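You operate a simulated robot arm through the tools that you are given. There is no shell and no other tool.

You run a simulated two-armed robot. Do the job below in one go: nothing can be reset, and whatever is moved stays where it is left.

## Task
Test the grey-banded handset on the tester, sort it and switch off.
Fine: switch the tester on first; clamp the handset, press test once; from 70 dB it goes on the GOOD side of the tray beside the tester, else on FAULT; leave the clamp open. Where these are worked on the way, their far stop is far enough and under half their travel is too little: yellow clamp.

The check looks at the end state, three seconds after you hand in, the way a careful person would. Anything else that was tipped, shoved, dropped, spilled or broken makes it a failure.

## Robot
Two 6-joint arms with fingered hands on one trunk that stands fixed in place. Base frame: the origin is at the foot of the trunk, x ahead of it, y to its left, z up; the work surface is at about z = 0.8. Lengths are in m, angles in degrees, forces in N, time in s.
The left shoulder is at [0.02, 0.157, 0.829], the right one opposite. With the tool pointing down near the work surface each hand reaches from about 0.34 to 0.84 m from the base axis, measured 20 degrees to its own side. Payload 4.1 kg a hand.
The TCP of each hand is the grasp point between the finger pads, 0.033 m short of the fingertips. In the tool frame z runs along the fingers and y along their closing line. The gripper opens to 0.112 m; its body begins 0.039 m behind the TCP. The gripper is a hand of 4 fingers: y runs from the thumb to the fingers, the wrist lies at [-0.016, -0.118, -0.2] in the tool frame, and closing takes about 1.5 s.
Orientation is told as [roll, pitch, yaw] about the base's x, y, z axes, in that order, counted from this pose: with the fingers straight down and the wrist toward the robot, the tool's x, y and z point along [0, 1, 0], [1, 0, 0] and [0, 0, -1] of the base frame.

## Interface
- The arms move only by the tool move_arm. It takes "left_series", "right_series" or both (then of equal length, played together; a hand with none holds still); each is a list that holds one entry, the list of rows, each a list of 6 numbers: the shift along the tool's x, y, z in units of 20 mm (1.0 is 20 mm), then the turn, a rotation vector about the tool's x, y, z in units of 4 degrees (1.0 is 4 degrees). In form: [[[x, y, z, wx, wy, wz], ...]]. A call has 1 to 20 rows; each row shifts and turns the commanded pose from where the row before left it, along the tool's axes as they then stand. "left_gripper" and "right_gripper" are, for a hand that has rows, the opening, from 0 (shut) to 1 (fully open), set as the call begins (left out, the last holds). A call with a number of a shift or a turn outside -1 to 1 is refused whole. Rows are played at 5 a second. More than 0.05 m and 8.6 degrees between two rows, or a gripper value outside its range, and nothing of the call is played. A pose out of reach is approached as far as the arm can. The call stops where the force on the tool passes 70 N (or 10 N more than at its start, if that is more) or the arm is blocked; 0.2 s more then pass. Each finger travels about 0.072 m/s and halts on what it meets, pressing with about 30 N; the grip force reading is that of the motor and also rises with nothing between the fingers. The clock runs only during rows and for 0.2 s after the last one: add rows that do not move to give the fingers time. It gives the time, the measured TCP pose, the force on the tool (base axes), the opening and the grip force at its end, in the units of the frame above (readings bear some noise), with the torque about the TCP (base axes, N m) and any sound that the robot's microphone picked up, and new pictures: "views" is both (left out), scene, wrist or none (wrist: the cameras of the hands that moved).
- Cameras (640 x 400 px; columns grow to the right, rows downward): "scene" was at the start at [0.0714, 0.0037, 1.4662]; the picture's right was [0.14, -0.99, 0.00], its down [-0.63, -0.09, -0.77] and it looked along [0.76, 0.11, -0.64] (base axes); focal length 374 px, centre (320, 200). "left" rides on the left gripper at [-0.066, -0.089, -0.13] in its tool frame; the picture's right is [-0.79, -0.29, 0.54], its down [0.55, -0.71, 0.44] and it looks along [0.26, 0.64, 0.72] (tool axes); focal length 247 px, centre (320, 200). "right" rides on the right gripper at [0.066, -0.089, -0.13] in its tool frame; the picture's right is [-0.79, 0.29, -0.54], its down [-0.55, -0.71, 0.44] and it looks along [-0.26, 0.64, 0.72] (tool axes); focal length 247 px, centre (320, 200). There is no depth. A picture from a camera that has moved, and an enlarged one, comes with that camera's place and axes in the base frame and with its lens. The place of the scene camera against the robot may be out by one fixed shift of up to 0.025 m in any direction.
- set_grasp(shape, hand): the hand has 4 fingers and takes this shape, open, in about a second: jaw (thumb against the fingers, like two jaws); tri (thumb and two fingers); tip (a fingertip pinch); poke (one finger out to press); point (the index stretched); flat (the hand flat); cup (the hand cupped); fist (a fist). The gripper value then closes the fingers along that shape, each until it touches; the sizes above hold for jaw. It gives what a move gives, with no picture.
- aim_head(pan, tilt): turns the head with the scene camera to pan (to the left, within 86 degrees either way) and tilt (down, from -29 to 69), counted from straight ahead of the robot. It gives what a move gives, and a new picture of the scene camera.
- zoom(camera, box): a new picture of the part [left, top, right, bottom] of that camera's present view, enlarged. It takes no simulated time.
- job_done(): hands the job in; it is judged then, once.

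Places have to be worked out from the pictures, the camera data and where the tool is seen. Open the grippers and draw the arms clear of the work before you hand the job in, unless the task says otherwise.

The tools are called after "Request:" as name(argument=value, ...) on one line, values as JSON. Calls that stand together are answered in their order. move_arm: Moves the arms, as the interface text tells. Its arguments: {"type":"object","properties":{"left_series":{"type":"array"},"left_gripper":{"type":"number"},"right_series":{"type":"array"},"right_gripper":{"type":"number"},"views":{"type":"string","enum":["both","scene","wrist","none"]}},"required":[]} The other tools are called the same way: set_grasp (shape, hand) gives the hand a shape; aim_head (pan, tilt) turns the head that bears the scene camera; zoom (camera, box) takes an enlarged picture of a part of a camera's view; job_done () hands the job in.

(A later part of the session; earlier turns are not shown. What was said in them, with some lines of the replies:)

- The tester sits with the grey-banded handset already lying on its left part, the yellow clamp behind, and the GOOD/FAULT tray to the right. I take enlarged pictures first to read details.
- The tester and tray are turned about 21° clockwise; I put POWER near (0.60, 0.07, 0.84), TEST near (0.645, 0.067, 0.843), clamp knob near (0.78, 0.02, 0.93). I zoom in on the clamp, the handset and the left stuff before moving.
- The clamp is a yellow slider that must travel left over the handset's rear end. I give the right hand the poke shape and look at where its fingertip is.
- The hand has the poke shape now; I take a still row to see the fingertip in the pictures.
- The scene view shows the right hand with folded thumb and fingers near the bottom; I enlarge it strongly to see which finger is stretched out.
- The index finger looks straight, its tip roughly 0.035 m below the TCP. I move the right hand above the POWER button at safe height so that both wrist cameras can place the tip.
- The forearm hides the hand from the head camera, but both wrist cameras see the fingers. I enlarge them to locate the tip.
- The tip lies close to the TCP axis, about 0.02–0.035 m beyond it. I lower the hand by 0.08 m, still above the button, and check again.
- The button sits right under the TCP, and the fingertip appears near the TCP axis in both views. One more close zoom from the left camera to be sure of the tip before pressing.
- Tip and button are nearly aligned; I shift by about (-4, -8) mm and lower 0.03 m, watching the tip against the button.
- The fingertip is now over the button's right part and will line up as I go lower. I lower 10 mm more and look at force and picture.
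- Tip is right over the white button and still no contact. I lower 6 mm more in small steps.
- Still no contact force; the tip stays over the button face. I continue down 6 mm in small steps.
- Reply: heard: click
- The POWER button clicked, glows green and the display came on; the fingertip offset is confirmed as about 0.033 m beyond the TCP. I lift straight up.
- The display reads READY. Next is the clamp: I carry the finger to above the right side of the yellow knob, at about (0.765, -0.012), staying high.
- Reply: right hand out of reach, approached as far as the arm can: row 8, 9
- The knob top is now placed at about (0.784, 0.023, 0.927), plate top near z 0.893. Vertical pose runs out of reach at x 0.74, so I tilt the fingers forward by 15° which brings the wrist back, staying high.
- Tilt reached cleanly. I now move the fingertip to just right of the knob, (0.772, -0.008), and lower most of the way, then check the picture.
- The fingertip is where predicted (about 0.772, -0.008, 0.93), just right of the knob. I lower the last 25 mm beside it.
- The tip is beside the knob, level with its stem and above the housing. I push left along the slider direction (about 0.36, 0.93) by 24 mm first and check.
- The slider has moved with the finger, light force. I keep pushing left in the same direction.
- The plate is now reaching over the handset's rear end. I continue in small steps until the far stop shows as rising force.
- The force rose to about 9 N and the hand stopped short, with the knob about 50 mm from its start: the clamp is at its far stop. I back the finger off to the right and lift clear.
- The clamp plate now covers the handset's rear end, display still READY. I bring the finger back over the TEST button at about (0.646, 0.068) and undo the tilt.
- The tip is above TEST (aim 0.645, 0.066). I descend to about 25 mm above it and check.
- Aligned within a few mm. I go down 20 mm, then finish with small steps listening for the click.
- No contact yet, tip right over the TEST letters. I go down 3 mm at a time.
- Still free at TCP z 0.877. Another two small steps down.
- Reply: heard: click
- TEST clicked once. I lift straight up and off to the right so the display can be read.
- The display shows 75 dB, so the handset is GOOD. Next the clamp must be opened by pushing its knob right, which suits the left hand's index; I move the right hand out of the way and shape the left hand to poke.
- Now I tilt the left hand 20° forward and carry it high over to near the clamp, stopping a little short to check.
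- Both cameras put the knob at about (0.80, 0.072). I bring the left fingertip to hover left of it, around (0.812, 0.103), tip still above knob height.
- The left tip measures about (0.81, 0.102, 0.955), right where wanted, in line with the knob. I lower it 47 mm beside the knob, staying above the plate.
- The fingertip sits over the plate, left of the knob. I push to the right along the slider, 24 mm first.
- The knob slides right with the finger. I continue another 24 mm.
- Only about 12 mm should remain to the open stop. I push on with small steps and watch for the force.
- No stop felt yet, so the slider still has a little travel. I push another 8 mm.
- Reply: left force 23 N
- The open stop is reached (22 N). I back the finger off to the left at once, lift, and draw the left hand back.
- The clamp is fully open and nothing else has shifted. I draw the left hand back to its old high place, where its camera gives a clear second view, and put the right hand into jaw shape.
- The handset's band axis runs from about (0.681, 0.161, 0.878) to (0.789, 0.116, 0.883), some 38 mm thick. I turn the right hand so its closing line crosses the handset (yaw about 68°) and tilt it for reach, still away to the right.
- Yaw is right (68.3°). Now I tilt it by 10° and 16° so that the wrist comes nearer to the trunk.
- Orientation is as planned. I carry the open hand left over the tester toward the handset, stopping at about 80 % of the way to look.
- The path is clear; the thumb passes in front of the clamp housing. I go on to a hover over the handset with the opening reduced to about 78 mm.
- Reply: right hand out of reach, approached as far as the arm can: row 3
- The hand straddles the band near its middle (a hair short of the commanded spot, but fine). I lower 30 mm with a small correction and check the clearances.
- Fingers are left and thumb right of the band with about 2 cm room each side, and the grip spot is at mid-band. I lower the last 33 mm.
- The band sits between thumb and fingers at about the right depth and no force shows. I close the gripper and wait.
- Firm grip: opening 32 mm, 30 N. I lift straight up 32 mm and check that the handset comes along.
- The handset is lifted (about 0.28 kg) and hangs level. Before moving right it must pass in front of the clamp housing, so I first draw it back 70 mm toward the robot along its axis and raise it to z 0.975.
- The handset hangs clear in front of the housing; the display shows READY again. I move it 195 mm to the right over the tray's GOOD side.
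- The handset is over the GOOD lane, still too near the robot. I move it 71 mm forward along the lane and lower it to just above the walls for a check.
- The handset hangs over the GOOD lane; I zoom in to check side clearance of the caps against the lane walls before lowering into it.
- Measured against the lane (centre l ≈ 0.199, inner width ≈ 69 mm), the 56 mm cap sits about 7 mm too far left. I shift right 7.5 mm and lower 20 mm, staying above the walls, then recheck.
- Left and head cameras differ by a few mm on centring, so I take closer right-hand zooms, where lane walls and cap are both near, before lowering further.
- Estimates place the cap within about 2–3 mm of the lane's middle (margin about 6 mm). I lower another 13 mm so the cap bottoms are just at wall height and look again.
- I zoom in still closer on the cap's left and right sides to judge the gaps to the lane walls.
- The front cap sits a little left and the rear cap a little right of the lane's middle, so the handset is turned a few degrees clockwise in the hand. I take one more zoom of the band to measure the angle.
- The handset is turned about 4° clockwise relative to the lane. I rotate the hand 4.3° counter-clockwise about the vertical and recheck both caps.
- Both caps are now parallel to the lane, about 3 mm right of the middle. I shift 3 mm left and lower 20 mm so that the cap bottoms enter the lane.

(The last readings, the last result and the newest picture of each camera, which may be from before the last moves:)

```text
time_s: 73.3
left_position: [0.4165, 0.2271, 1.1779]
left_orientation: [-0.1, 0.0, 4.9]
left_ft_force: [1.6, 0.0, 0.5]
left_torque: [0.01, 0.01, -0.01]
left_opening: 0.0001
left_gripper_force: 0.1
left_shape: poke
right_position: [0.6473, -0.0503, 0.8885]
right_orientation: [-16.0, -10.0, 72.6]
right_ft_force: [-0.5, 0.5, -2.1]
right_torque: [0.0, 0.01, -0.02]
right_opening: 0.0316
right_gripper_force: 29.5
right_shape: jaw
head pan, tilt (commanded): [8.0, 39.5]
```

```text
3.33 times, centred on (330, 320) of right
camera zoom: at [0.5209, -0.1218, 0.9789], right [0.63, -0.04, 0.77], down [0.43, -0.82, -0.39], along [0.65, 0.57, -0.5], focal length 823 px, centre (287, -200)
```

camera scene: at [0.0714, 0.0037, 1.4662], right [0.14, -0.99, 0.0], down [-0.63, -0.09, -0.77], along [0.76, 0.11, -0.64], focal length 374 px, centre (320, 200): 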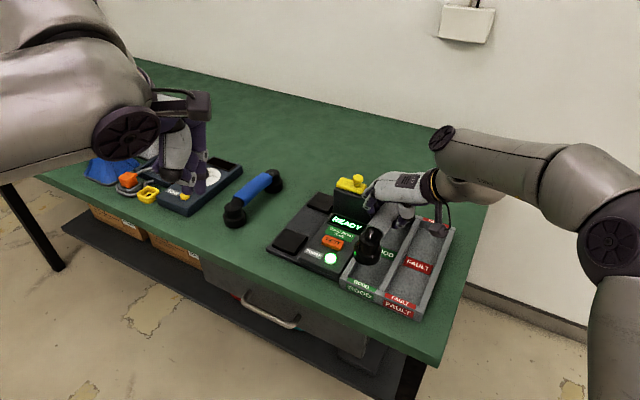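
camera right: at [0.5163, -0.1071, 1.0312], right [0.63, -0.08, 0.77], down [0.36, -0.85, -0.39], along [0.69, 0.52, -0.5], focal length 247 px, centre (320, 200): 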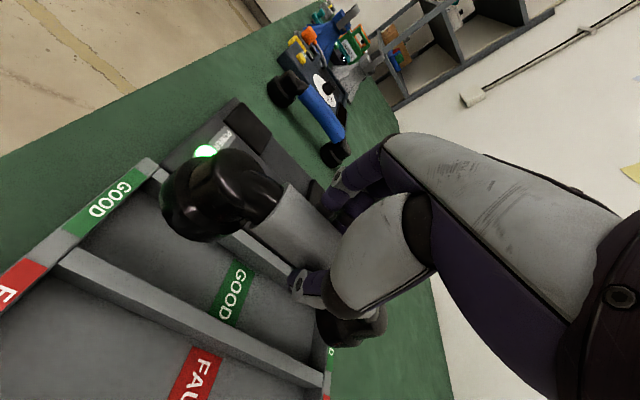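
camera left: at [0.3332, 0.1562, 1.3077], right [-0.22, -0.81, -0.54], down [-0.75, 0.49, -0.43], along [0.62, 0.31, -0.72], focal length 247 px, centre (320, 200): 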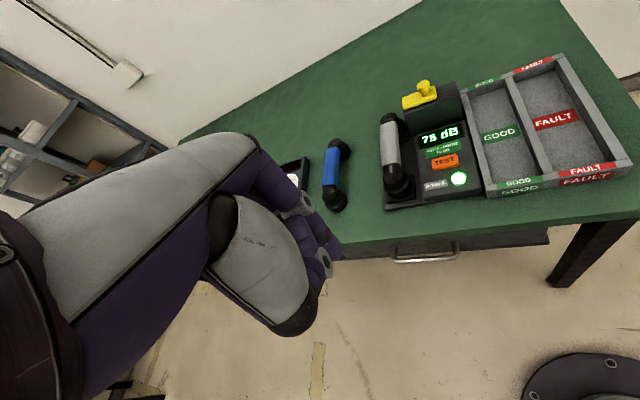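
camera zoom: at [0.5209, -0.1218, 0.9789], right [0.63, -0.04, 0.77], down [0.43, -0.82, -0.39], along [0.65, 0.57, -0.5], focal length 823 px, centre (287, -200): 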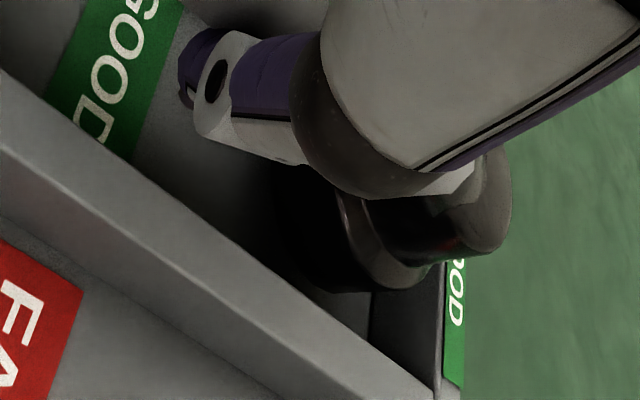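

The caps are inside the lane with no contact force. I lower further: 12 mm now, then small steps until the floor carries it.

Request:
move_arm(right_series=[[[0.082, -0.053, 0.284, 0, 0, 0], [0.082, -0.053, 0.284, 0, 0, 0], [0, 0, 0, 0, 0, 0]]], views="none")

Request:
zoom(camera="scene", box=[350, 190, 430, 290])

Request:
zoom(camera="left", box=[480, 80, 570, 190])

Request:
zoom(camera="right", box=[240, 220, 400, 380])

```text
time_s: 74.1
left_position: [0.4163, 0.2274, 1.1767]
left_orientation: [0.0, -0.1, 4.9]
left_ft_force: [0.5, 0.4, 0.4]
left_torque: [0.01, 0.03, 0.03]
left_opening: 0.0001
left_gripper_force: 0.0
left_shape: poke
right_position: [0.6478, -0.0495, 0.8784]
right_orientation: [-16.0, -10.2, 72.7]
right_ft_force: [-1.2, 3.0, 9.5]
right_torque: [-0.11, -0.06, 0.0]
right_opening: 0.0321
right_gripper_force: 30.1
right_shape: jaw
head pan, tilt (commanded): [8.0, 39.5]
```

```text
4.00 times, centred on (390, 240) of scene
camera zoom: at [0.0711, 0.0038, 1.4662], right [0.14, -0.99, 0.0], down [-0.63, -0.09, -0.77], along [0.76, 0.11, -0.64], focal length 1498 px, centre (40, 40)
```

zoom: 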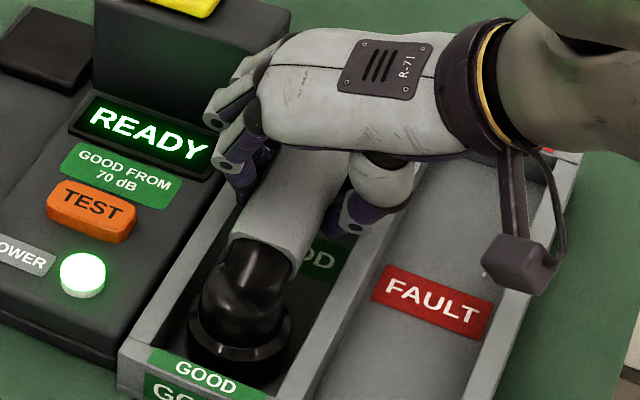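

```text
3.64 times, centred on (525, 135) of left
camera zoom: at [0.3331, 0.1563, 1.3076], right [-0.22, -0.81, -0.54], down [-0.75, 0.49, -0.44], along [0.62, 0.31, -0.72], focal length 898 px, centre (-426, 436)
```

zoom: 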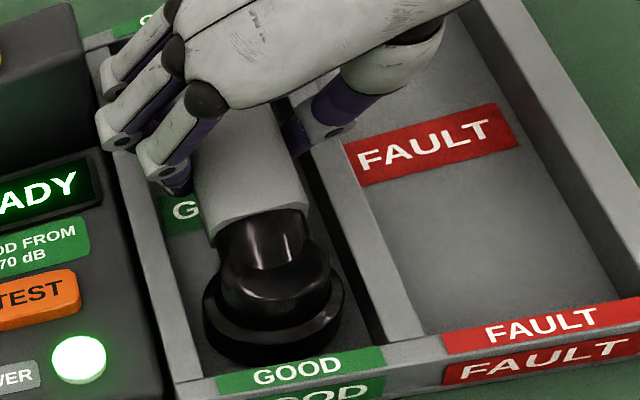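

```text
2.50 times, centred on (320, 300) of right
camera zoom: at [0.5207, -0.1213, 0.9678], right [0.63, -0.04, 0.78], down [0.43, -0.82, -0.39], along [0.65, 0.57, -0.5], focal length 617 px, centre (320, -50)
```

zoom: 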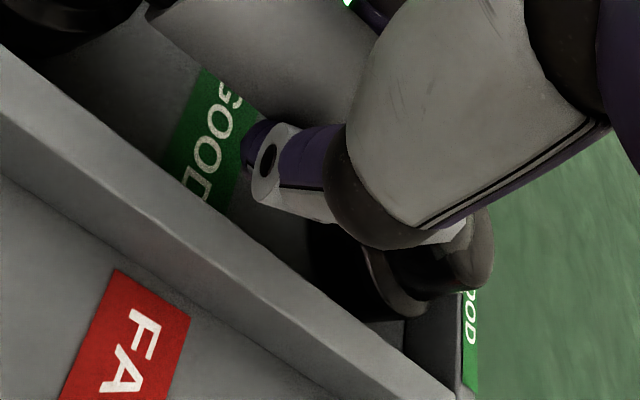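

The upward force jumped to +9.5 N: the caps have met the lane floor. I ease up 2 mm and open the fingers just a little (to about 40 mm) to let go without pressing on the walls.

Request:
move_arm(right_series=[[[-0.027, 0.0175, -0.095, 0, 0, 0], [0, 0, 0, 0, 0, 0]]], views="none")

```text
time_s: 74.7
left_position: [0.4168, 0.2267, 1.178]
left_orientation: [0.0, 0.0, 4.8]
left_ft_force: [0.3, -0.2, 0.2]
left_torque: [0.01, 0.0, -0.01]
left_opening: 0.0
left_gripper_force: 0.1
left_shape: poke
right_position: [0.647, -0.0498, 0.8782]
right_orientation: [-15.9, -10.0, 72.4]
right_ft_force: [1.6, 0.1, 3.7]
right_torque: [-0.08, -0.08, -0.03]
right_opening: 0.0317
right_gripper_force: 30.1
right_shape: jaw
head pan, tilt (commanded): [8.0, 39.5]
```

The load on the floor has dropped to a few newtons. Now I open slightly.

Request:
move_arm(right_series=[[[0, 0, 0, 0, 0, 0], [0, 0, 0, 0, 0, 0], [0, 0, 0, 0, 0, 0], [0, 0, 0, 0, 0, 0]]], right_gripper=0.37, views="wrist")

Request:
zoom(camera="scene", box=[350, 190, 430, 290])

Request:
zoom(camera="left", box=[480, 80, 570, 190])

```text
time_s: 75.7
left_position: [0.4167, 0.2275, 1.1763]
left_orientation: [0.0, 0.0, 4.8]
left_ft_force: [0.2, 0.1, -0.1]
left_torque: [-0.04, 0.0, 0.03]
left_opening: 0.0
left_gripper_force: 0.0
left_shape: poke
right_position: [0.6467, -0.0487, 0.8778]
right_orientation: [-15.9, -10.0, 72.7]
right_ft_force: [0.6, 0.3, 0.2]
right_torque: [-0.01, 0.0, -0.02]
right_opening: 0.0412
right_gripper_force: 0.1
right_shape: jaw
head pan, tilt (commanded): [8.0, 39.5]
camera right: at [0.5203, -0.1214, 0.9687], right [0.63, -0.04, 0.77], down [0.43, -0.82, -0.39], along [0.65, 0.57, -0.5], focal length 247 px, centre (320, 200)
```

right: 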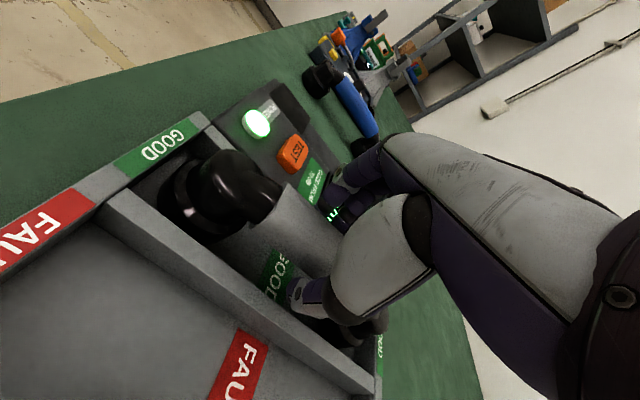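

```text
4.00 times, centred on (390, 240) of scene
camera zoom: at [0.0714, 0.0037, 1.4662], right [0.14, -0.99, 0.0], down [-0.63, -0.09, -0.77], along [0.76, 0.11, -0.64], focal length 1498 px, centre (40, 40)
```

zoom: 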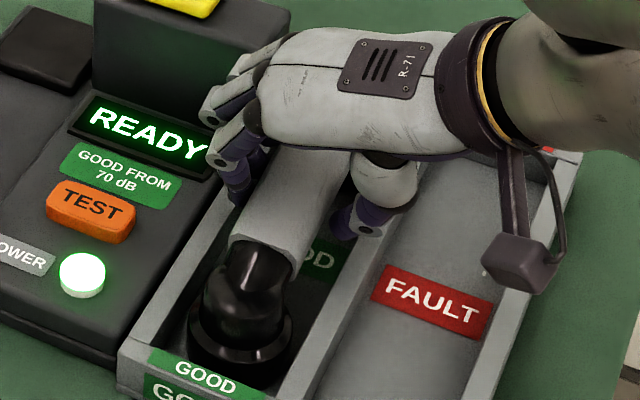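

```text
3.64 times, centred on (525, 135) of left
camera zoom: at [0.3334, 0.1561, 1.3076], right [-0.22, -0.81, -0.54], down [-0.75, 0.49, -0.44], along [0.62, 0.31, -0.72], focal length 898 px, centre (-426, 436)
```

zoom: 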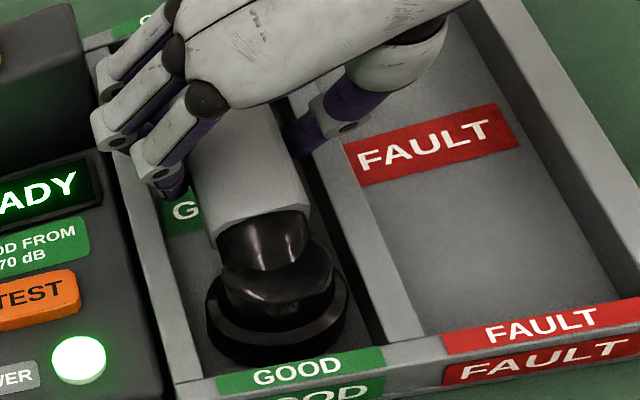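

The handset is released and stands in the GOOD lane; forces are near zero. I lift slowly 20 mm and check it stays.

Request:
move_arm(right_series=[[[-0.068, 0.044, -0.237, 0, 0, 0], [-0.068, 0.044, -0.237, 0, 0, 0], [-0.068, 0.044, -0.237, 0, 0, 0], [0, 0, 0, 0, 0, 0]]], right_gripper=0.45, views="none")

Request:
zoom(camera="left", box=[480, 80, 570, 190])

Request:
zoom(camera="scene", box=[350, 190, 430, 290])

```text
time_s: 76.7
left_position: [0.4154, 0.2281, 1.1776]
left_orientation: [0.0, 0.0, 4.9]
left_ft_force: [0.0, -0.6, -0.7]
left_torque: [-0.01, -0.02, -0.03]
left_opening: 0.0002
left_gripper_force: 0.1
left_shape: poke
right_position: [0.6469, -0.0489, 0.893]
right_orientation: [-16.0, -10.0, 72.6]
right_ft_force: [0.2, 0.2, 0.5]
right_torque: [0.0, 0.0, 0.01]
right_opening: 0.0498
right_gripper_force: 0.2
right_shape: jaw
head pan, tilt (commanded): [8.0, 39.5]
```

```text
3.64 times, centred on (525, 135) of left
camera zoom: at [0.3334, 0.1561, 1.3076], right [-0.22, -0.81, -0.54], down [-0.75, 0.49, -0.44], along [0.62, 0.31, -0.72], focal length 898 px, centre (-426, 436)
```

zoom: 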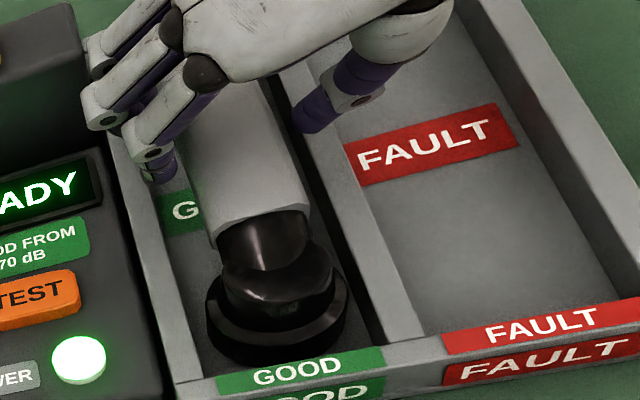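

```text
4.00 times, centred on (390, 240) of scene
camera zoom: at [0.0714, 0.0037, 1.4662], right [0.14, -0.99, 0.0], down [-0.63, -0.09, -0.77], along [0.76, 0.11, -0.64], focal length 1498 px, centre (40, 40)
```

zoom: 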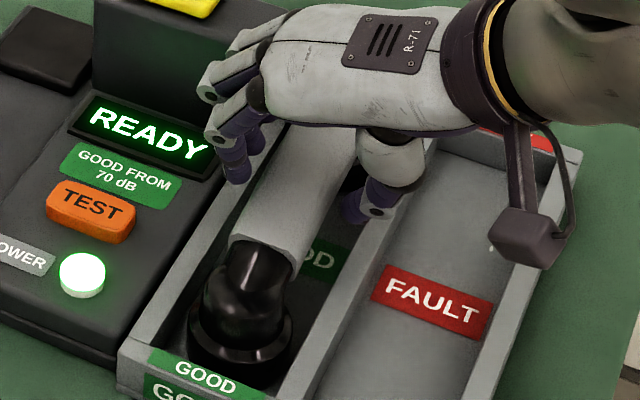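

The handset stayed put while the fingers rise off it. I lift the right hand well clear and move it away to the right.

Request:
move_arm(right_series=[[[-0.273, 0.1754, -0.946, 0, 0, 0], [-0.273, 0.1754, -0.946, 0, 0, 0], [-0.273, 0.1754, -0.946, 0, 0, 0], [-0.273, 0.1754, -0.946, 0, 0, 0], [-0.273, 0.1754, -0.946, 0, 0, 0], [-0.122, -0.907, -0.563, 0, 0, 0], [-0.122, -0.907, -0.563, 0, 0, 0], [-0.122, -0.907, -0.563, 0, 0, 0], [-0.122, -0.907, -0.563, 0, 0, 0], [-0.122, -0.907, -0.563, 0, 0, 0], [-0.122, -0.907, -0.563, 0, 0, 0], [-0.122, -0.907, -0.563, 0, 0, 0], [0, 0, 0, 0, 0, 0]]], views="both")

Request:
zoom(camera="scene", box=[220, 160, 470, 320])

Request:
zoom(camera="left", box=[380, 30, 640, 220])

```text
time_s: 79.5
left_position: [0.417, 0.2279, 1.1771]
left_orientation: [0.0, 0.0, 4.9]
left_ft_force: [0.2, -0.2, 0.2]
left_torque: [0.01, 0.01, -0.03]
left_opening: 0.0
left_gripper_force: 0.1
left_shape: poke
right_position: [0.5996, -0.1804, 1.0504]
right_orientation: [-16.1, -10.0, 72.6]
right_ft_force: [-0.1, -0.4, -0.1]
right_torque: [-0.02, 0.02, -0.02]
right_opening: 0.0502
right_gripper_force: 0.1
right_shape: jaw
head pan, tilt (commanded): [8.0, 39.5]
camera scene: at [0.0714, 0.0038, 1.4662], right [0.14, -0.99, 0.0], down [-0.63, -0.09, -0.77], along [0.76, 0.11, -0.64], focal length 374 px, centre (320, 200)
camera right: at [0.4739, -0.2513, 1.1408], right [0.63, -0.04, 0.77], down [0.43, -0.82, -0.39], along [0.65, 0.57, -0.5], focal length 247 px, centre (320, 200)
```

scene: 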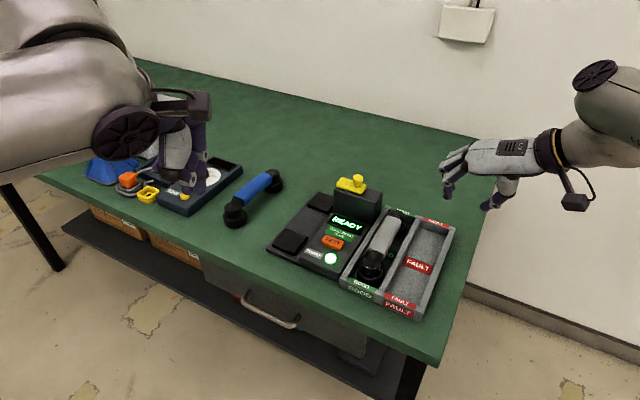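
right: 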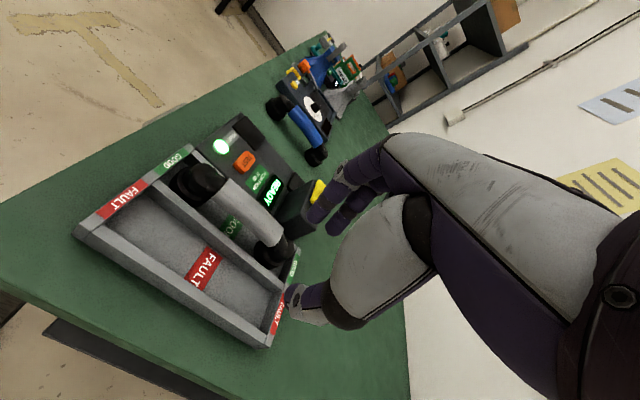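

```text
2.50 times, centred on (345, 240) of scene
camera zoom: at [0.0714, 0.0038, 1.4662], right [0.14, -0.99, 0.0], down [-0.63, -0.09, -0.77], along [0.76, 0.11, -0.64], focal length 936 px, centre (258, 100)
```

zoom: 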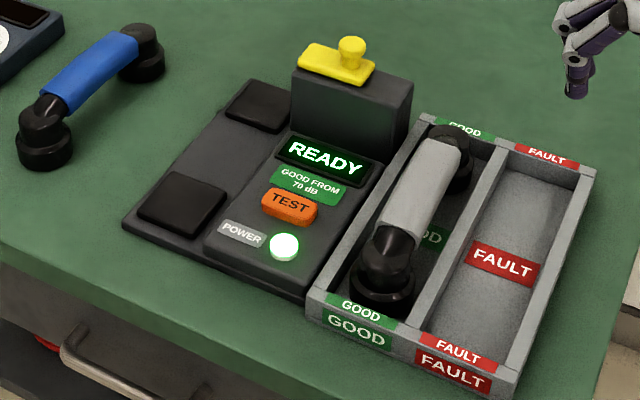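

```text
2.11 times, centred on (510, 125) of left
camera zoom: at [0.3334, 0.1562, 1.3076], right [-0.22, -0.81, -0.54], down [-0.75, 0.49, -0.44], along [0.62, 0.31, -0.72], focal length 520 px, centre (-80, 358)
```

zoom: 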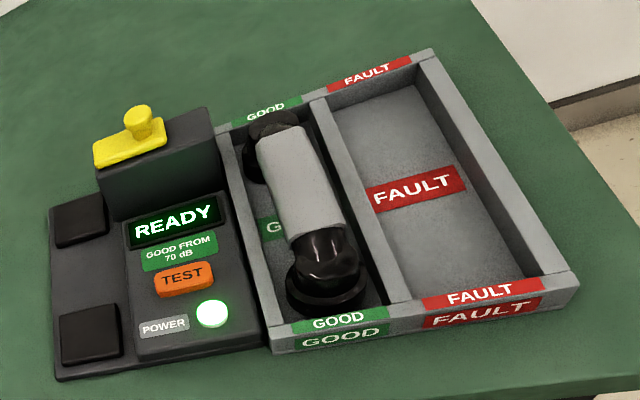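

The handset lies in the GOOD lane, clamp open, tray and tester unmoved. For switching off I bring the left index finger above the POWER button at (0.598, 0.068).

Request:
move_arm(left_series=[[[-0.768, 0.767, 0.986, 0, 0, 0], [-0.768, 0.767, 0.986, 0, 0, 0], [-0.768, 0.767, 0.986, 0, 0, 0], [-0.768, 0.767, 0.986, 0, 0, 0], [-0.768, 0.767, 0.986, 0, 0, 0], [-0.768, 0.767, 0.986, 0, 0, 0], [-0.768, 0.767, 0.986, 0, 0, 0], [-0.768, 0.767, 0.986, 0, 0, 0], [-0.768, 0.767, 0.986, 0, 0, 0], [-0.768, 0.767, 0.986, 0, 0, 0], [-0.768, 0.767, 0.986, 0, 0, 0], [0, 0, 0, 0, 0, 0]]], views="both")

Request:
zoom(camera="left", box=[280, 150, 480, 310])

Request:
zoom(camera="right", box=[140, 80, 300, 240])

```text
time_s: 82.1
left_position: [0.5988, 0.0722, 0.9618]
left_orientation: [0.1, 0.0, 4.9]
left_ft_force: [0.7, 0.2, 0.0]
left_torque: [-0.01, 0.03, -0.01]
left_opening: 0.0
left_gripper_force: 0.1
left_shape: poke
right_position: [0.6001, -0.1789, 1.0497]
right_orientation: [-16.0, -10.0, 72.5]
right_ft_force: [-0.7, -0.2, 0.6]
right_torque: [0.02, -0.01, 0.0]
right_opening: 0.05
right_gripper_force: 0.2
right_shape: jaw
head pan, tilt (commanded): [8.0, 39.5]
camera scene: at [0.0713, 0.0038, 1.4662], right [0.14, -0.99, 0.0], down [-0.63, -0.09, -0.77], along [0.76, 0.11, -0.64], focal length 374 px, centre (320, 200)
camera left: at [0.5151, 0.0011, 1.0922], right [-0.22, -0.81, -0.54], down [-0.75, 0.49, -0.44], along [0.62, 0.31, -0.72], focal length 247 px, centre (320, 200)
```

scene: 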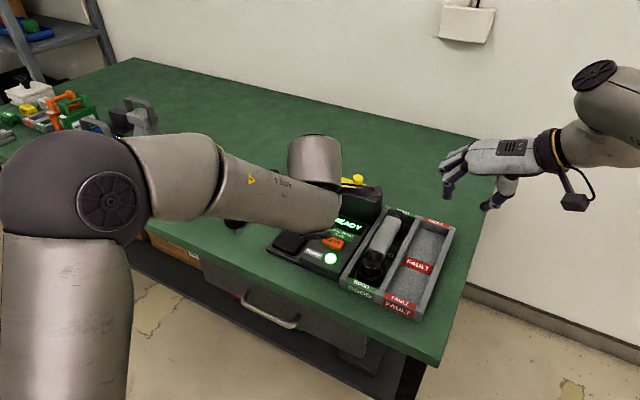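
left: 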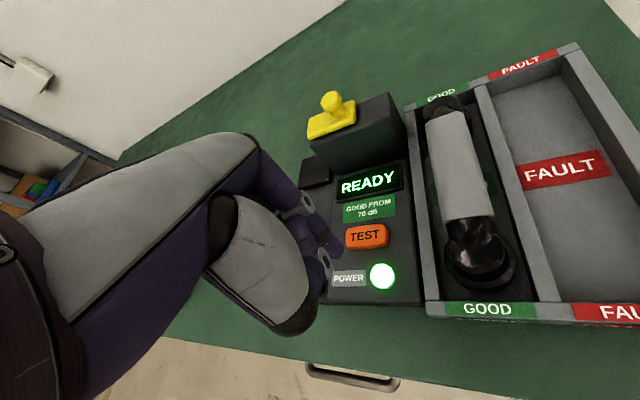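

```text
2.50 times, centred on (380, 230) of left
camera zoom: at [0.5151, 0.0011, 1.0922], right [-0.22, -0.81, -0.54], down [-0.75, 0.49, -0.44], along [0.62, 0.31, -0.72], focal length 617 px, centre (170, 125)
```

zoom: 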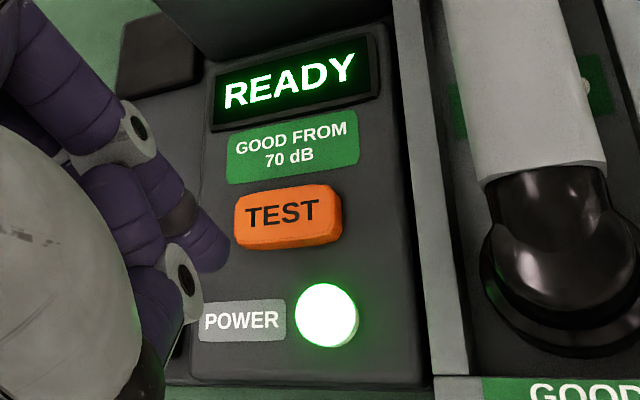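

```text
2.50 times, centred on (220, 160) of right
camera zoom: at [0.4739, -0.251, 1.1408], right [0.63, -0.04, 0.77], down [0.43, -0.82, -0.39], along [0.65, 0.57, -0.5], focal length 617 px, centre (570, 300)
```

zoom: 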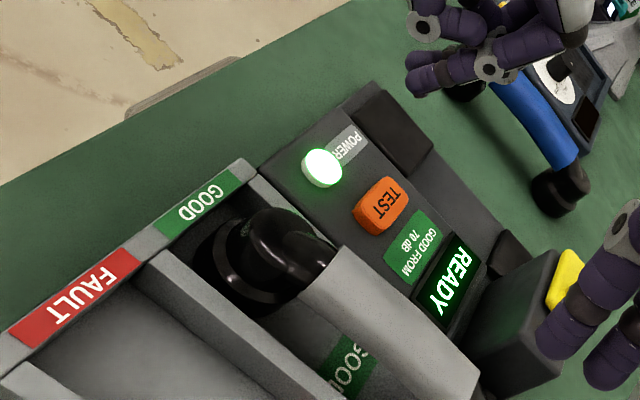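

Button and fingertip align (tip about 0.597, 0.066). I descend 70 mm and check before pressing.

Request:
move_arm(left_series=[[[0, 0, 0.9, 0, 0, 0], [0, 0, 0.9, 0, 0, 0], [0, 0, 0.9, 0, 0, 0], [0, 0, 0.7, 0, 0, 0], [0, 0, 0, 0, 0, 0]]], views="none")

Request:
zoom(camera="left", box=[290, 200, 410, 300])

Request:
zoom(camera="right", box=[160, 80, 280, 200])

```text
time_s: 83.3
left_position: [0.5989, 0.0728, 0.8929]
left_orientation: [0.0, 0.0, 4.8]
left_ft_force: [-0.1, -0.2, 0.3]
left_torque: [0.04, 0.0, 0.02]
left_opening: 0.0
left_gripper_force: 0.1
left_shape: poke
right_position: [0.5995, -0.1796, 1.0491]
right_orientation: [-16.0, -10.0, 72.6]
right_ft_force: [0.2, 0.3, -0.5]
right_torque: [0.02, -0.01, -0.01]
right_opening: 0.0501
right_gripper_force: 0.0
right_shape: jaw
head pan, tilt (commanded): [8.0, 39.5]
```

```text
4.00 times, centred on (350, 250) of left
camera zoom: at [0.5153, 0.0006, 1.0236], right [-0.22, -0.81, -0.54], down [-0.75, 0.49, -0.44], along [0.62, 0.31, -0.72], focal length 988 px, centre (200, 0)
```

zoom: 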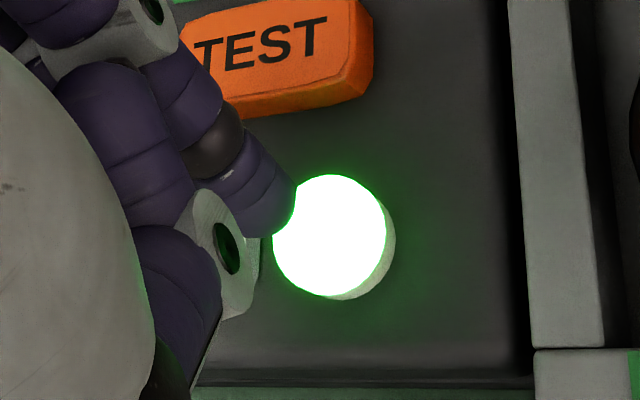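

```text
3.33 times, centred on (220, 140) of right
camera zoom: at [0.474, -0.2511, 1.1407], right [0.63, -0.04, 0.77], down [0.43, -0.82, -0.39], along [0.65, 0.57, -0.5], focal length 823 px, centre (653, 400)
```

zoom: 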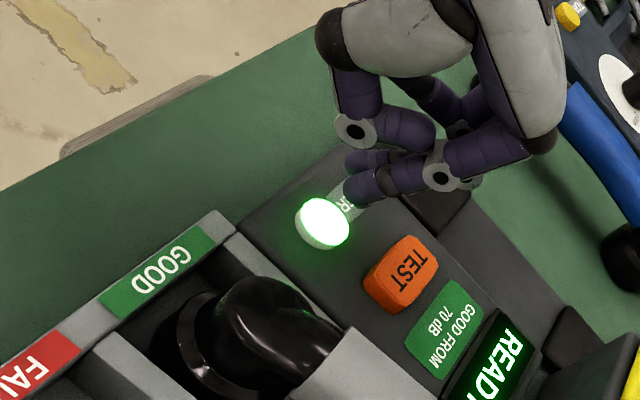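

Same picture as with the first press, mirrored; alignment is good. I go down 16 mm, then press in small steps.

Request:
move_arm(left_series=[[[0, 0, 0.3, 0, 0, 0], [0, 0, 0.3, 0, 0, 0], [0, 0, 0.2, 0, 0, 0], [0, 0, 0, 0, 0, 0]]], views="none")

Request:
zoom(camera="left", box=[290, 200, 410, 300])

```text
time_s: 84.3
left_position: [0.5986, 0.0731, 0.8765]
left_orientation: [-0.1, 0.0, 4.9]
left_ft_force: [0.0, -0.1, 0.2]
left_torque: [-0.03, 0.02, 0.02]
left_opening: 0.0
left_gripper_force: 0.1
left_shape: poke
right_position: [0.5999, -0.1797, 1.0505]
right_orientation: [-16.0, -10.0, 72.6]
right_ft_force: [0.0, 0.2, -0.3]
right_torque: [-0.04, -0.02, 0.04]
right_opening: 0.05
right_gripper_force: 0.0
right_shape: jaw
head pan, tilt (commanded): [8.0, 39.5]
```

```text
4.00 times, centred on (350, 250) of left
camera zoom: at [0.515, 0.0015, 1.0072], right [-0.22, -0.81, -0.54], down [-0.75, 0.49, -0.43], along [0.62, 0.31, -0.72], focal length 988 px, centre (200, 0)
```

zoom: 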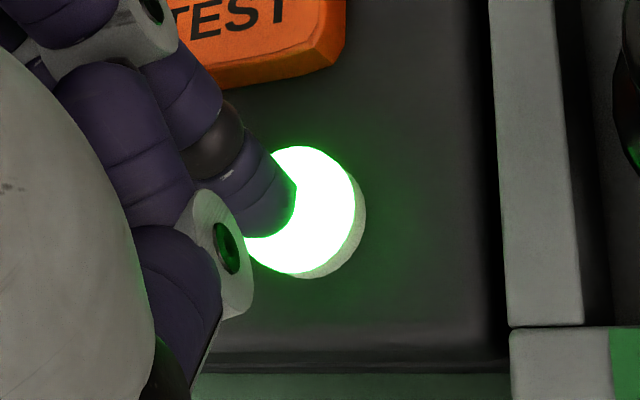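

The tip is over the button, not yet touching. I press the last millimetres.

Request:
move_arm(left_series=[[[0, 0, 0.15, 0, 0, 0], [0, 0, 0.12, 0, 0, 0], [0, 0, 0, 0, 0, 0]]], views="none")

Request:
zoom(camera="left", box=[290, 200, 410, 300])

Request:
zoom(camera="right", box=[140, 80, 300, 240])

```text
time_s: 85.1
left_position: [0.5985, 0.0728, 0.8714]
left_orientation: [0.0, 0.0, 5.0]
left_ft_force: [-0.5, -0.4, 1.7]
left_torque: [-0.03, -0.01, 0.0]
left_opening: 0.0
left_gripper_force: 0.0
left_shape: poke
right_position: [0.6012, -0.1789, 1.05]
right_orientation: [-15.9, -10.0, 72.7]
right_ft_force: [-1.5, -1.2, 0.6]
right_torque: [0.0, -0.04, -0.01]
right_opening: 0.0498
right_gripper_force: 0.1
right_shape: jaw
head pan, tilt (commanded): [8.0, 39.5]
heard: click
```

```text
4.00 times, centred on (350, 250) of left
camera zoom: at [0.5155, 0.0018, 1.0023], right [-0.22, -0.81, -0.54], down [-0.75, 0.49, -0.44], along [0.62, 0.31, -0.72], focal length 988 px, centre (200, 0)
```

zoom: 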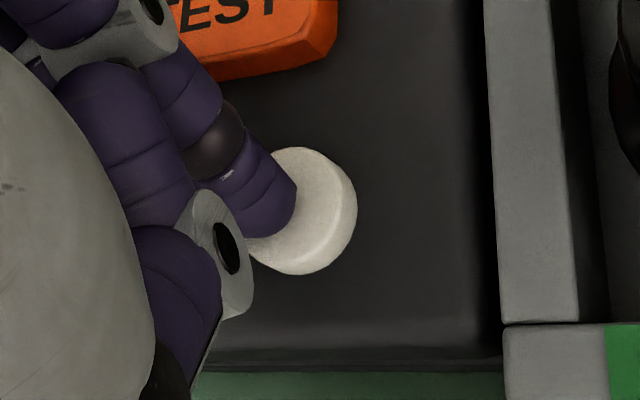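

```text
2.50 times, centred on (220, 160) of right
camera zoom: at [0.474, -0.2511, 1.1407], right [0.63, -0.04, 0.77], down [0.43, -0.82, -0.39], along [0.65, 0.57, -0.5], focal length 617 px, centre (570, 300)
```

zoom: 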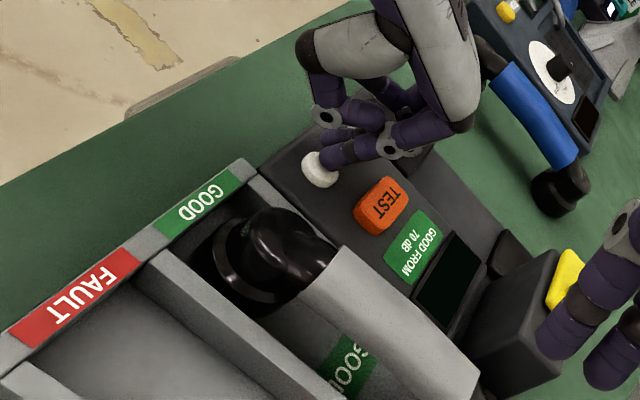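

Click heard; lamp and display are dark, so the tester is off. I lift the left hand straight up and draw it back to its starting place.

Request:
move_arm(left_series=[[[0, 0, -0.5, 0, 0, 0], [0, 0, -1, 0, 0, 0], [0, 0, -1, 0, 0, 0], [0, 0, -1, 0, 0, 0], [0, 0, -1, 0, 0, 0], [0, 0, -1, 0, 0, 0], [0.84, -0.84, -0.95, 0, 0, 0], [0.84, -0.84, -0.95, 0, 0, 0], [0.84, -0.84, -0.95, 0, 0, 0], [0.84, -0.84, -0.95, 0, 0, 0], [0.84, -0.84, -0.95, 0, 0, 0], [0.84, -0.84, -0.95, 0, 0, 0], [0.84, -0.84, -0.95, 0, 0, 0], [0.84, -0.84, -0.95, 0, 0, 0], [0.84, -0.84, -0.95, 0, 0, 0], [0.84, -0.84, -0.95, 0, 0, 0], [0, 0, 0, 0, 0, 0]]], views="both")

Request:
zoom(camera="scene", box=[220, 160, 470, 320])

Request:
zoom(camera="left", box=[380, 30, 640, 220])

Request:
zoom(camera="right", box=[60, 120, 340, 360])

```text
time_s: 88.7
left_position: [0.4169, 0.2264, 1.1727]
left_orientation: [0.0, 0.0, 4.7]
left_ft_force: [0.0, -0.2, 0.6]
left_torque: [-0.01, 0.03, 0.02]
left_opening: 0.0
left_gripper_force: 0.1
left_shape: poke
right_position: [0.6009, -0.1782, 1.0494]
right_orientation: [-16.0, -10.0, 72.6]
right_ft_force: [-0.4, -0.3, -0.6]
right_torque: [0.0, 0.03, -0.02]
right_opening: 0.0501
right_gripper_force: 0.0
right_shape: jaw
head pan, tilt (commanded): [8.0, 39.5]
camera scene: at [0.0715, 0.0037, 1.4662], right [0.14, -0.99, 0.0], down [-0.63, -0.09, -0.77], along [0.76, 0.11, -0.64], focal length 374 px, centre (320, 200)
camera left: at [0.3336, 0.155, 1.3026], right [-0.22, -0.81, -0.54], down [-0.75, 0.49, -0.44], along [0.62, 0.31, -0.72], focal length 247 px, centre (320, 200)
```

scene: 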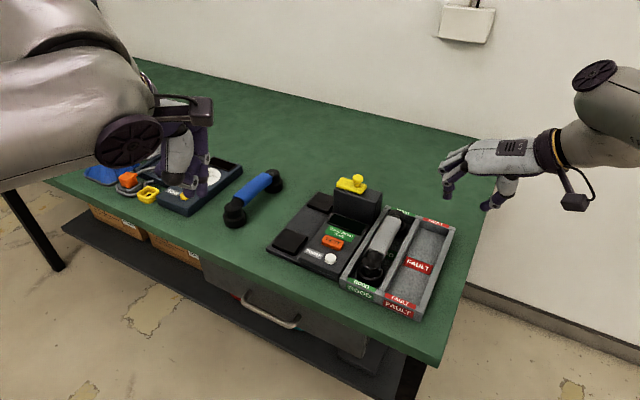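
left: 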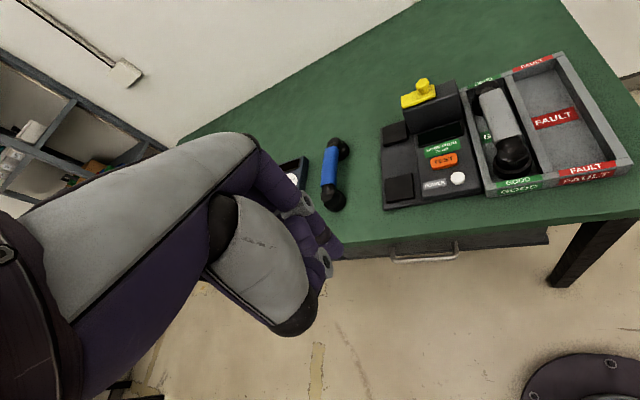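

```text
2.50 times, centred on (345, 240) of scene
camera zoom: at [0.0715, 0.0037, 1.4662], right [0.14, -0.99, 0.0], down [-0.63, -0.09, -0.77], along [0.76, 0.11, -0.64], focal length 936 px, centre (258, 100)
```

zoom: 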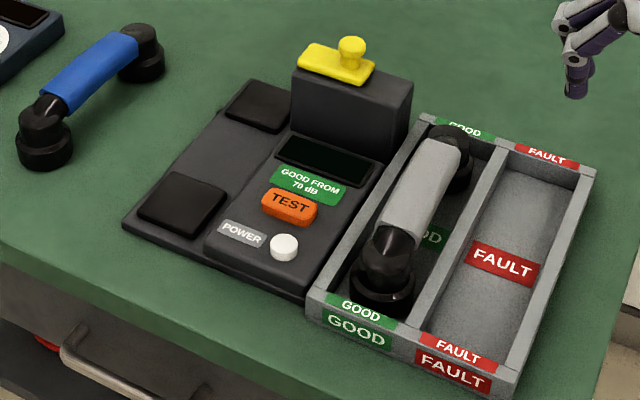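

```text
2.11 times, centred on (510, 125) of left
camera zoom: at [0.3336, 0.155, 1.3026], right [-0.22, -0.81, -0.54], down [-0.75, 0.49, -0.44], along [0.62, 0.31, -0.72], focal length 520 px, centre (-80, 358)
```

zoom: 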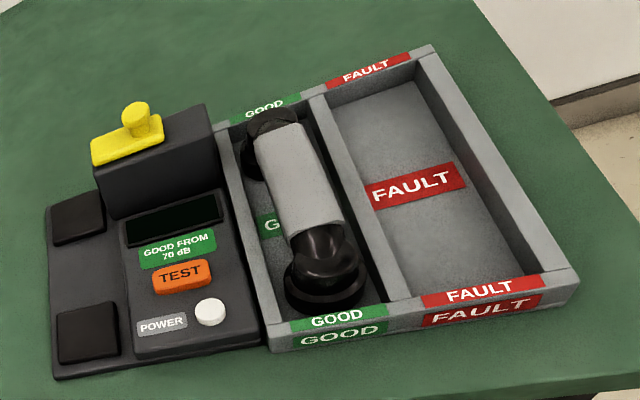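

```text
1.67 times, centred on (200, 240) of right
camera zoom: at [0.4741, -0.2511, 1.1406], right [0.63, -0.04, 0.77], down [0.43, -0.82, -0.39], along [0.65, 0.57, -0.5], focal length 412 px, centre (520, 133)
```

zoom: 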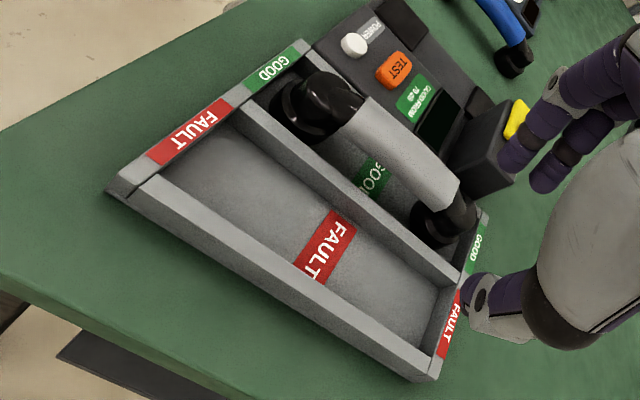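

Everything is in order: handset in GOOD, clamp open, tester dark, nothing else moved. I draw the right hand further off with its gripper open and open the left hand too.

Request:
move_arm(right_series=[[[-0.085, -0.79, -0.83, 0, 0, 0], [-0.085, -0.79, -0.83, 0, 0, 0], [-0.085, -0.79, -0.83, 0, 0, 0], [-0.085, -0.79, -0.83, 0, 0, 0], [-0.085, -0.79, -0.83, 0, 0, 0], [-0.085, -0.79, -0.83, 0, 0, 0], [0, 0, 0, 0, 0, 0]]], right_gripper=1.0, views="none")

Request:
set_grasp(shape="jaw", hand="left")

Request:
zoom(camera="scene", box=[0, 0, 640, 400])

```text
time_s: 90.3
left_position: [0.4158, 0.2279, 1.1713]
left_orientation: [0.0, -0.1, 4.8]
left_ft_force: [0.2, -0.4, -0.3]
left_torque: [0.0, -0.02, 0.02]
left_opening: 0.0
left_gripper_force: 0.0
left_shape: poke
right_position: [0.5497, -0.2791, 1.1305]
right_orientation: [-16.0, -10.0, 72.6]
right_ft_force: [-0.4, 0.1, 0.4]
right_torque: [-0.01, 0.02, 0.01]
right_opening: 0.1116
right_gripper_force: 0.1
right_shape: jaw
head pan, tilt (commanded): [8.0, 39.5]
```

```text
time_s: 91.2
left_position: [0.4166, 0.226, 1.172]
left_orientation: [0.0, 0.0, 4.8]
left_ft_force: [-0.9, -0.7, -0.3]
left_torque: [0.0, 0.02, -0.01]
left_opening: 0.1121
left_gripper_force: 0.1
left_shape: jaw
right_position: [0.5499, -0.2776, 1.1309]
right_orientation: [-16.1, -9.9, 72.7]
right_ft_force: [0.1, 0.9, 0.6]
right_torque: [0.04, -0.01, 0.01]
right_opening: 0.1117
right_gripper_force: 0.1
right_shape: jaw
head pan, tilt (commanded): [8.0, 39.5]
```

```text
1.00 times, centred on (320, 200) of scene (not enlarged: the box is as wide or as high as the picture)
camera zoom: at [0.0714, 0.0037, 1.4662], right [0.14, -0.99, 0.0], down [-0.63, -0.09, -0.77], along [0.76, 0.11, -0.64], focal length 374 px, centre (320, 200)
```

zoom: 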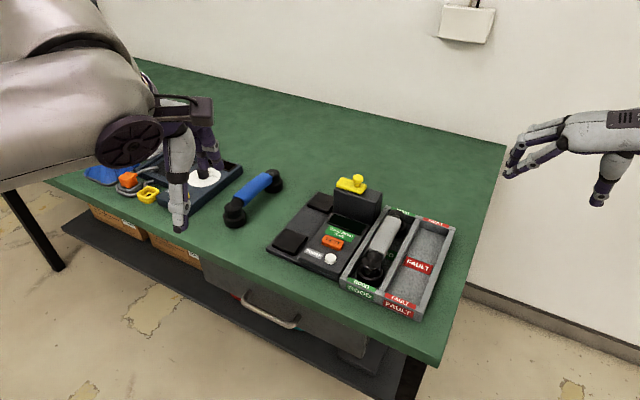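

Both hands are open and clear, the handset measured at 75 dB lies on the GOOD side, the clamp is open and the tester is off. I hand the job in.

Request:
job_done()

```text
The job is handed in.
```

I tested the grey-banded handset. It read 75 dB, above the 70 dB limit, so it is now on the GOOD side of the tray. The tester is switched off and the job is handed in; the check's result hasn't come back.

- **Test:** I switched the tester on first, pushed the clamp to its far stop, and pressed TEST once.
- **Clamp:** it is pushed back to its open stop.
- **Placing:** the handset had turned about 4° in the grip. I straightened it before lowering it, and it lies flat between the GOOD lane's walls.
- **Surroundings:** the last pictures show the tester, tray, blue handset and the other items where they were. Both hands are open and drawn clear of the table.
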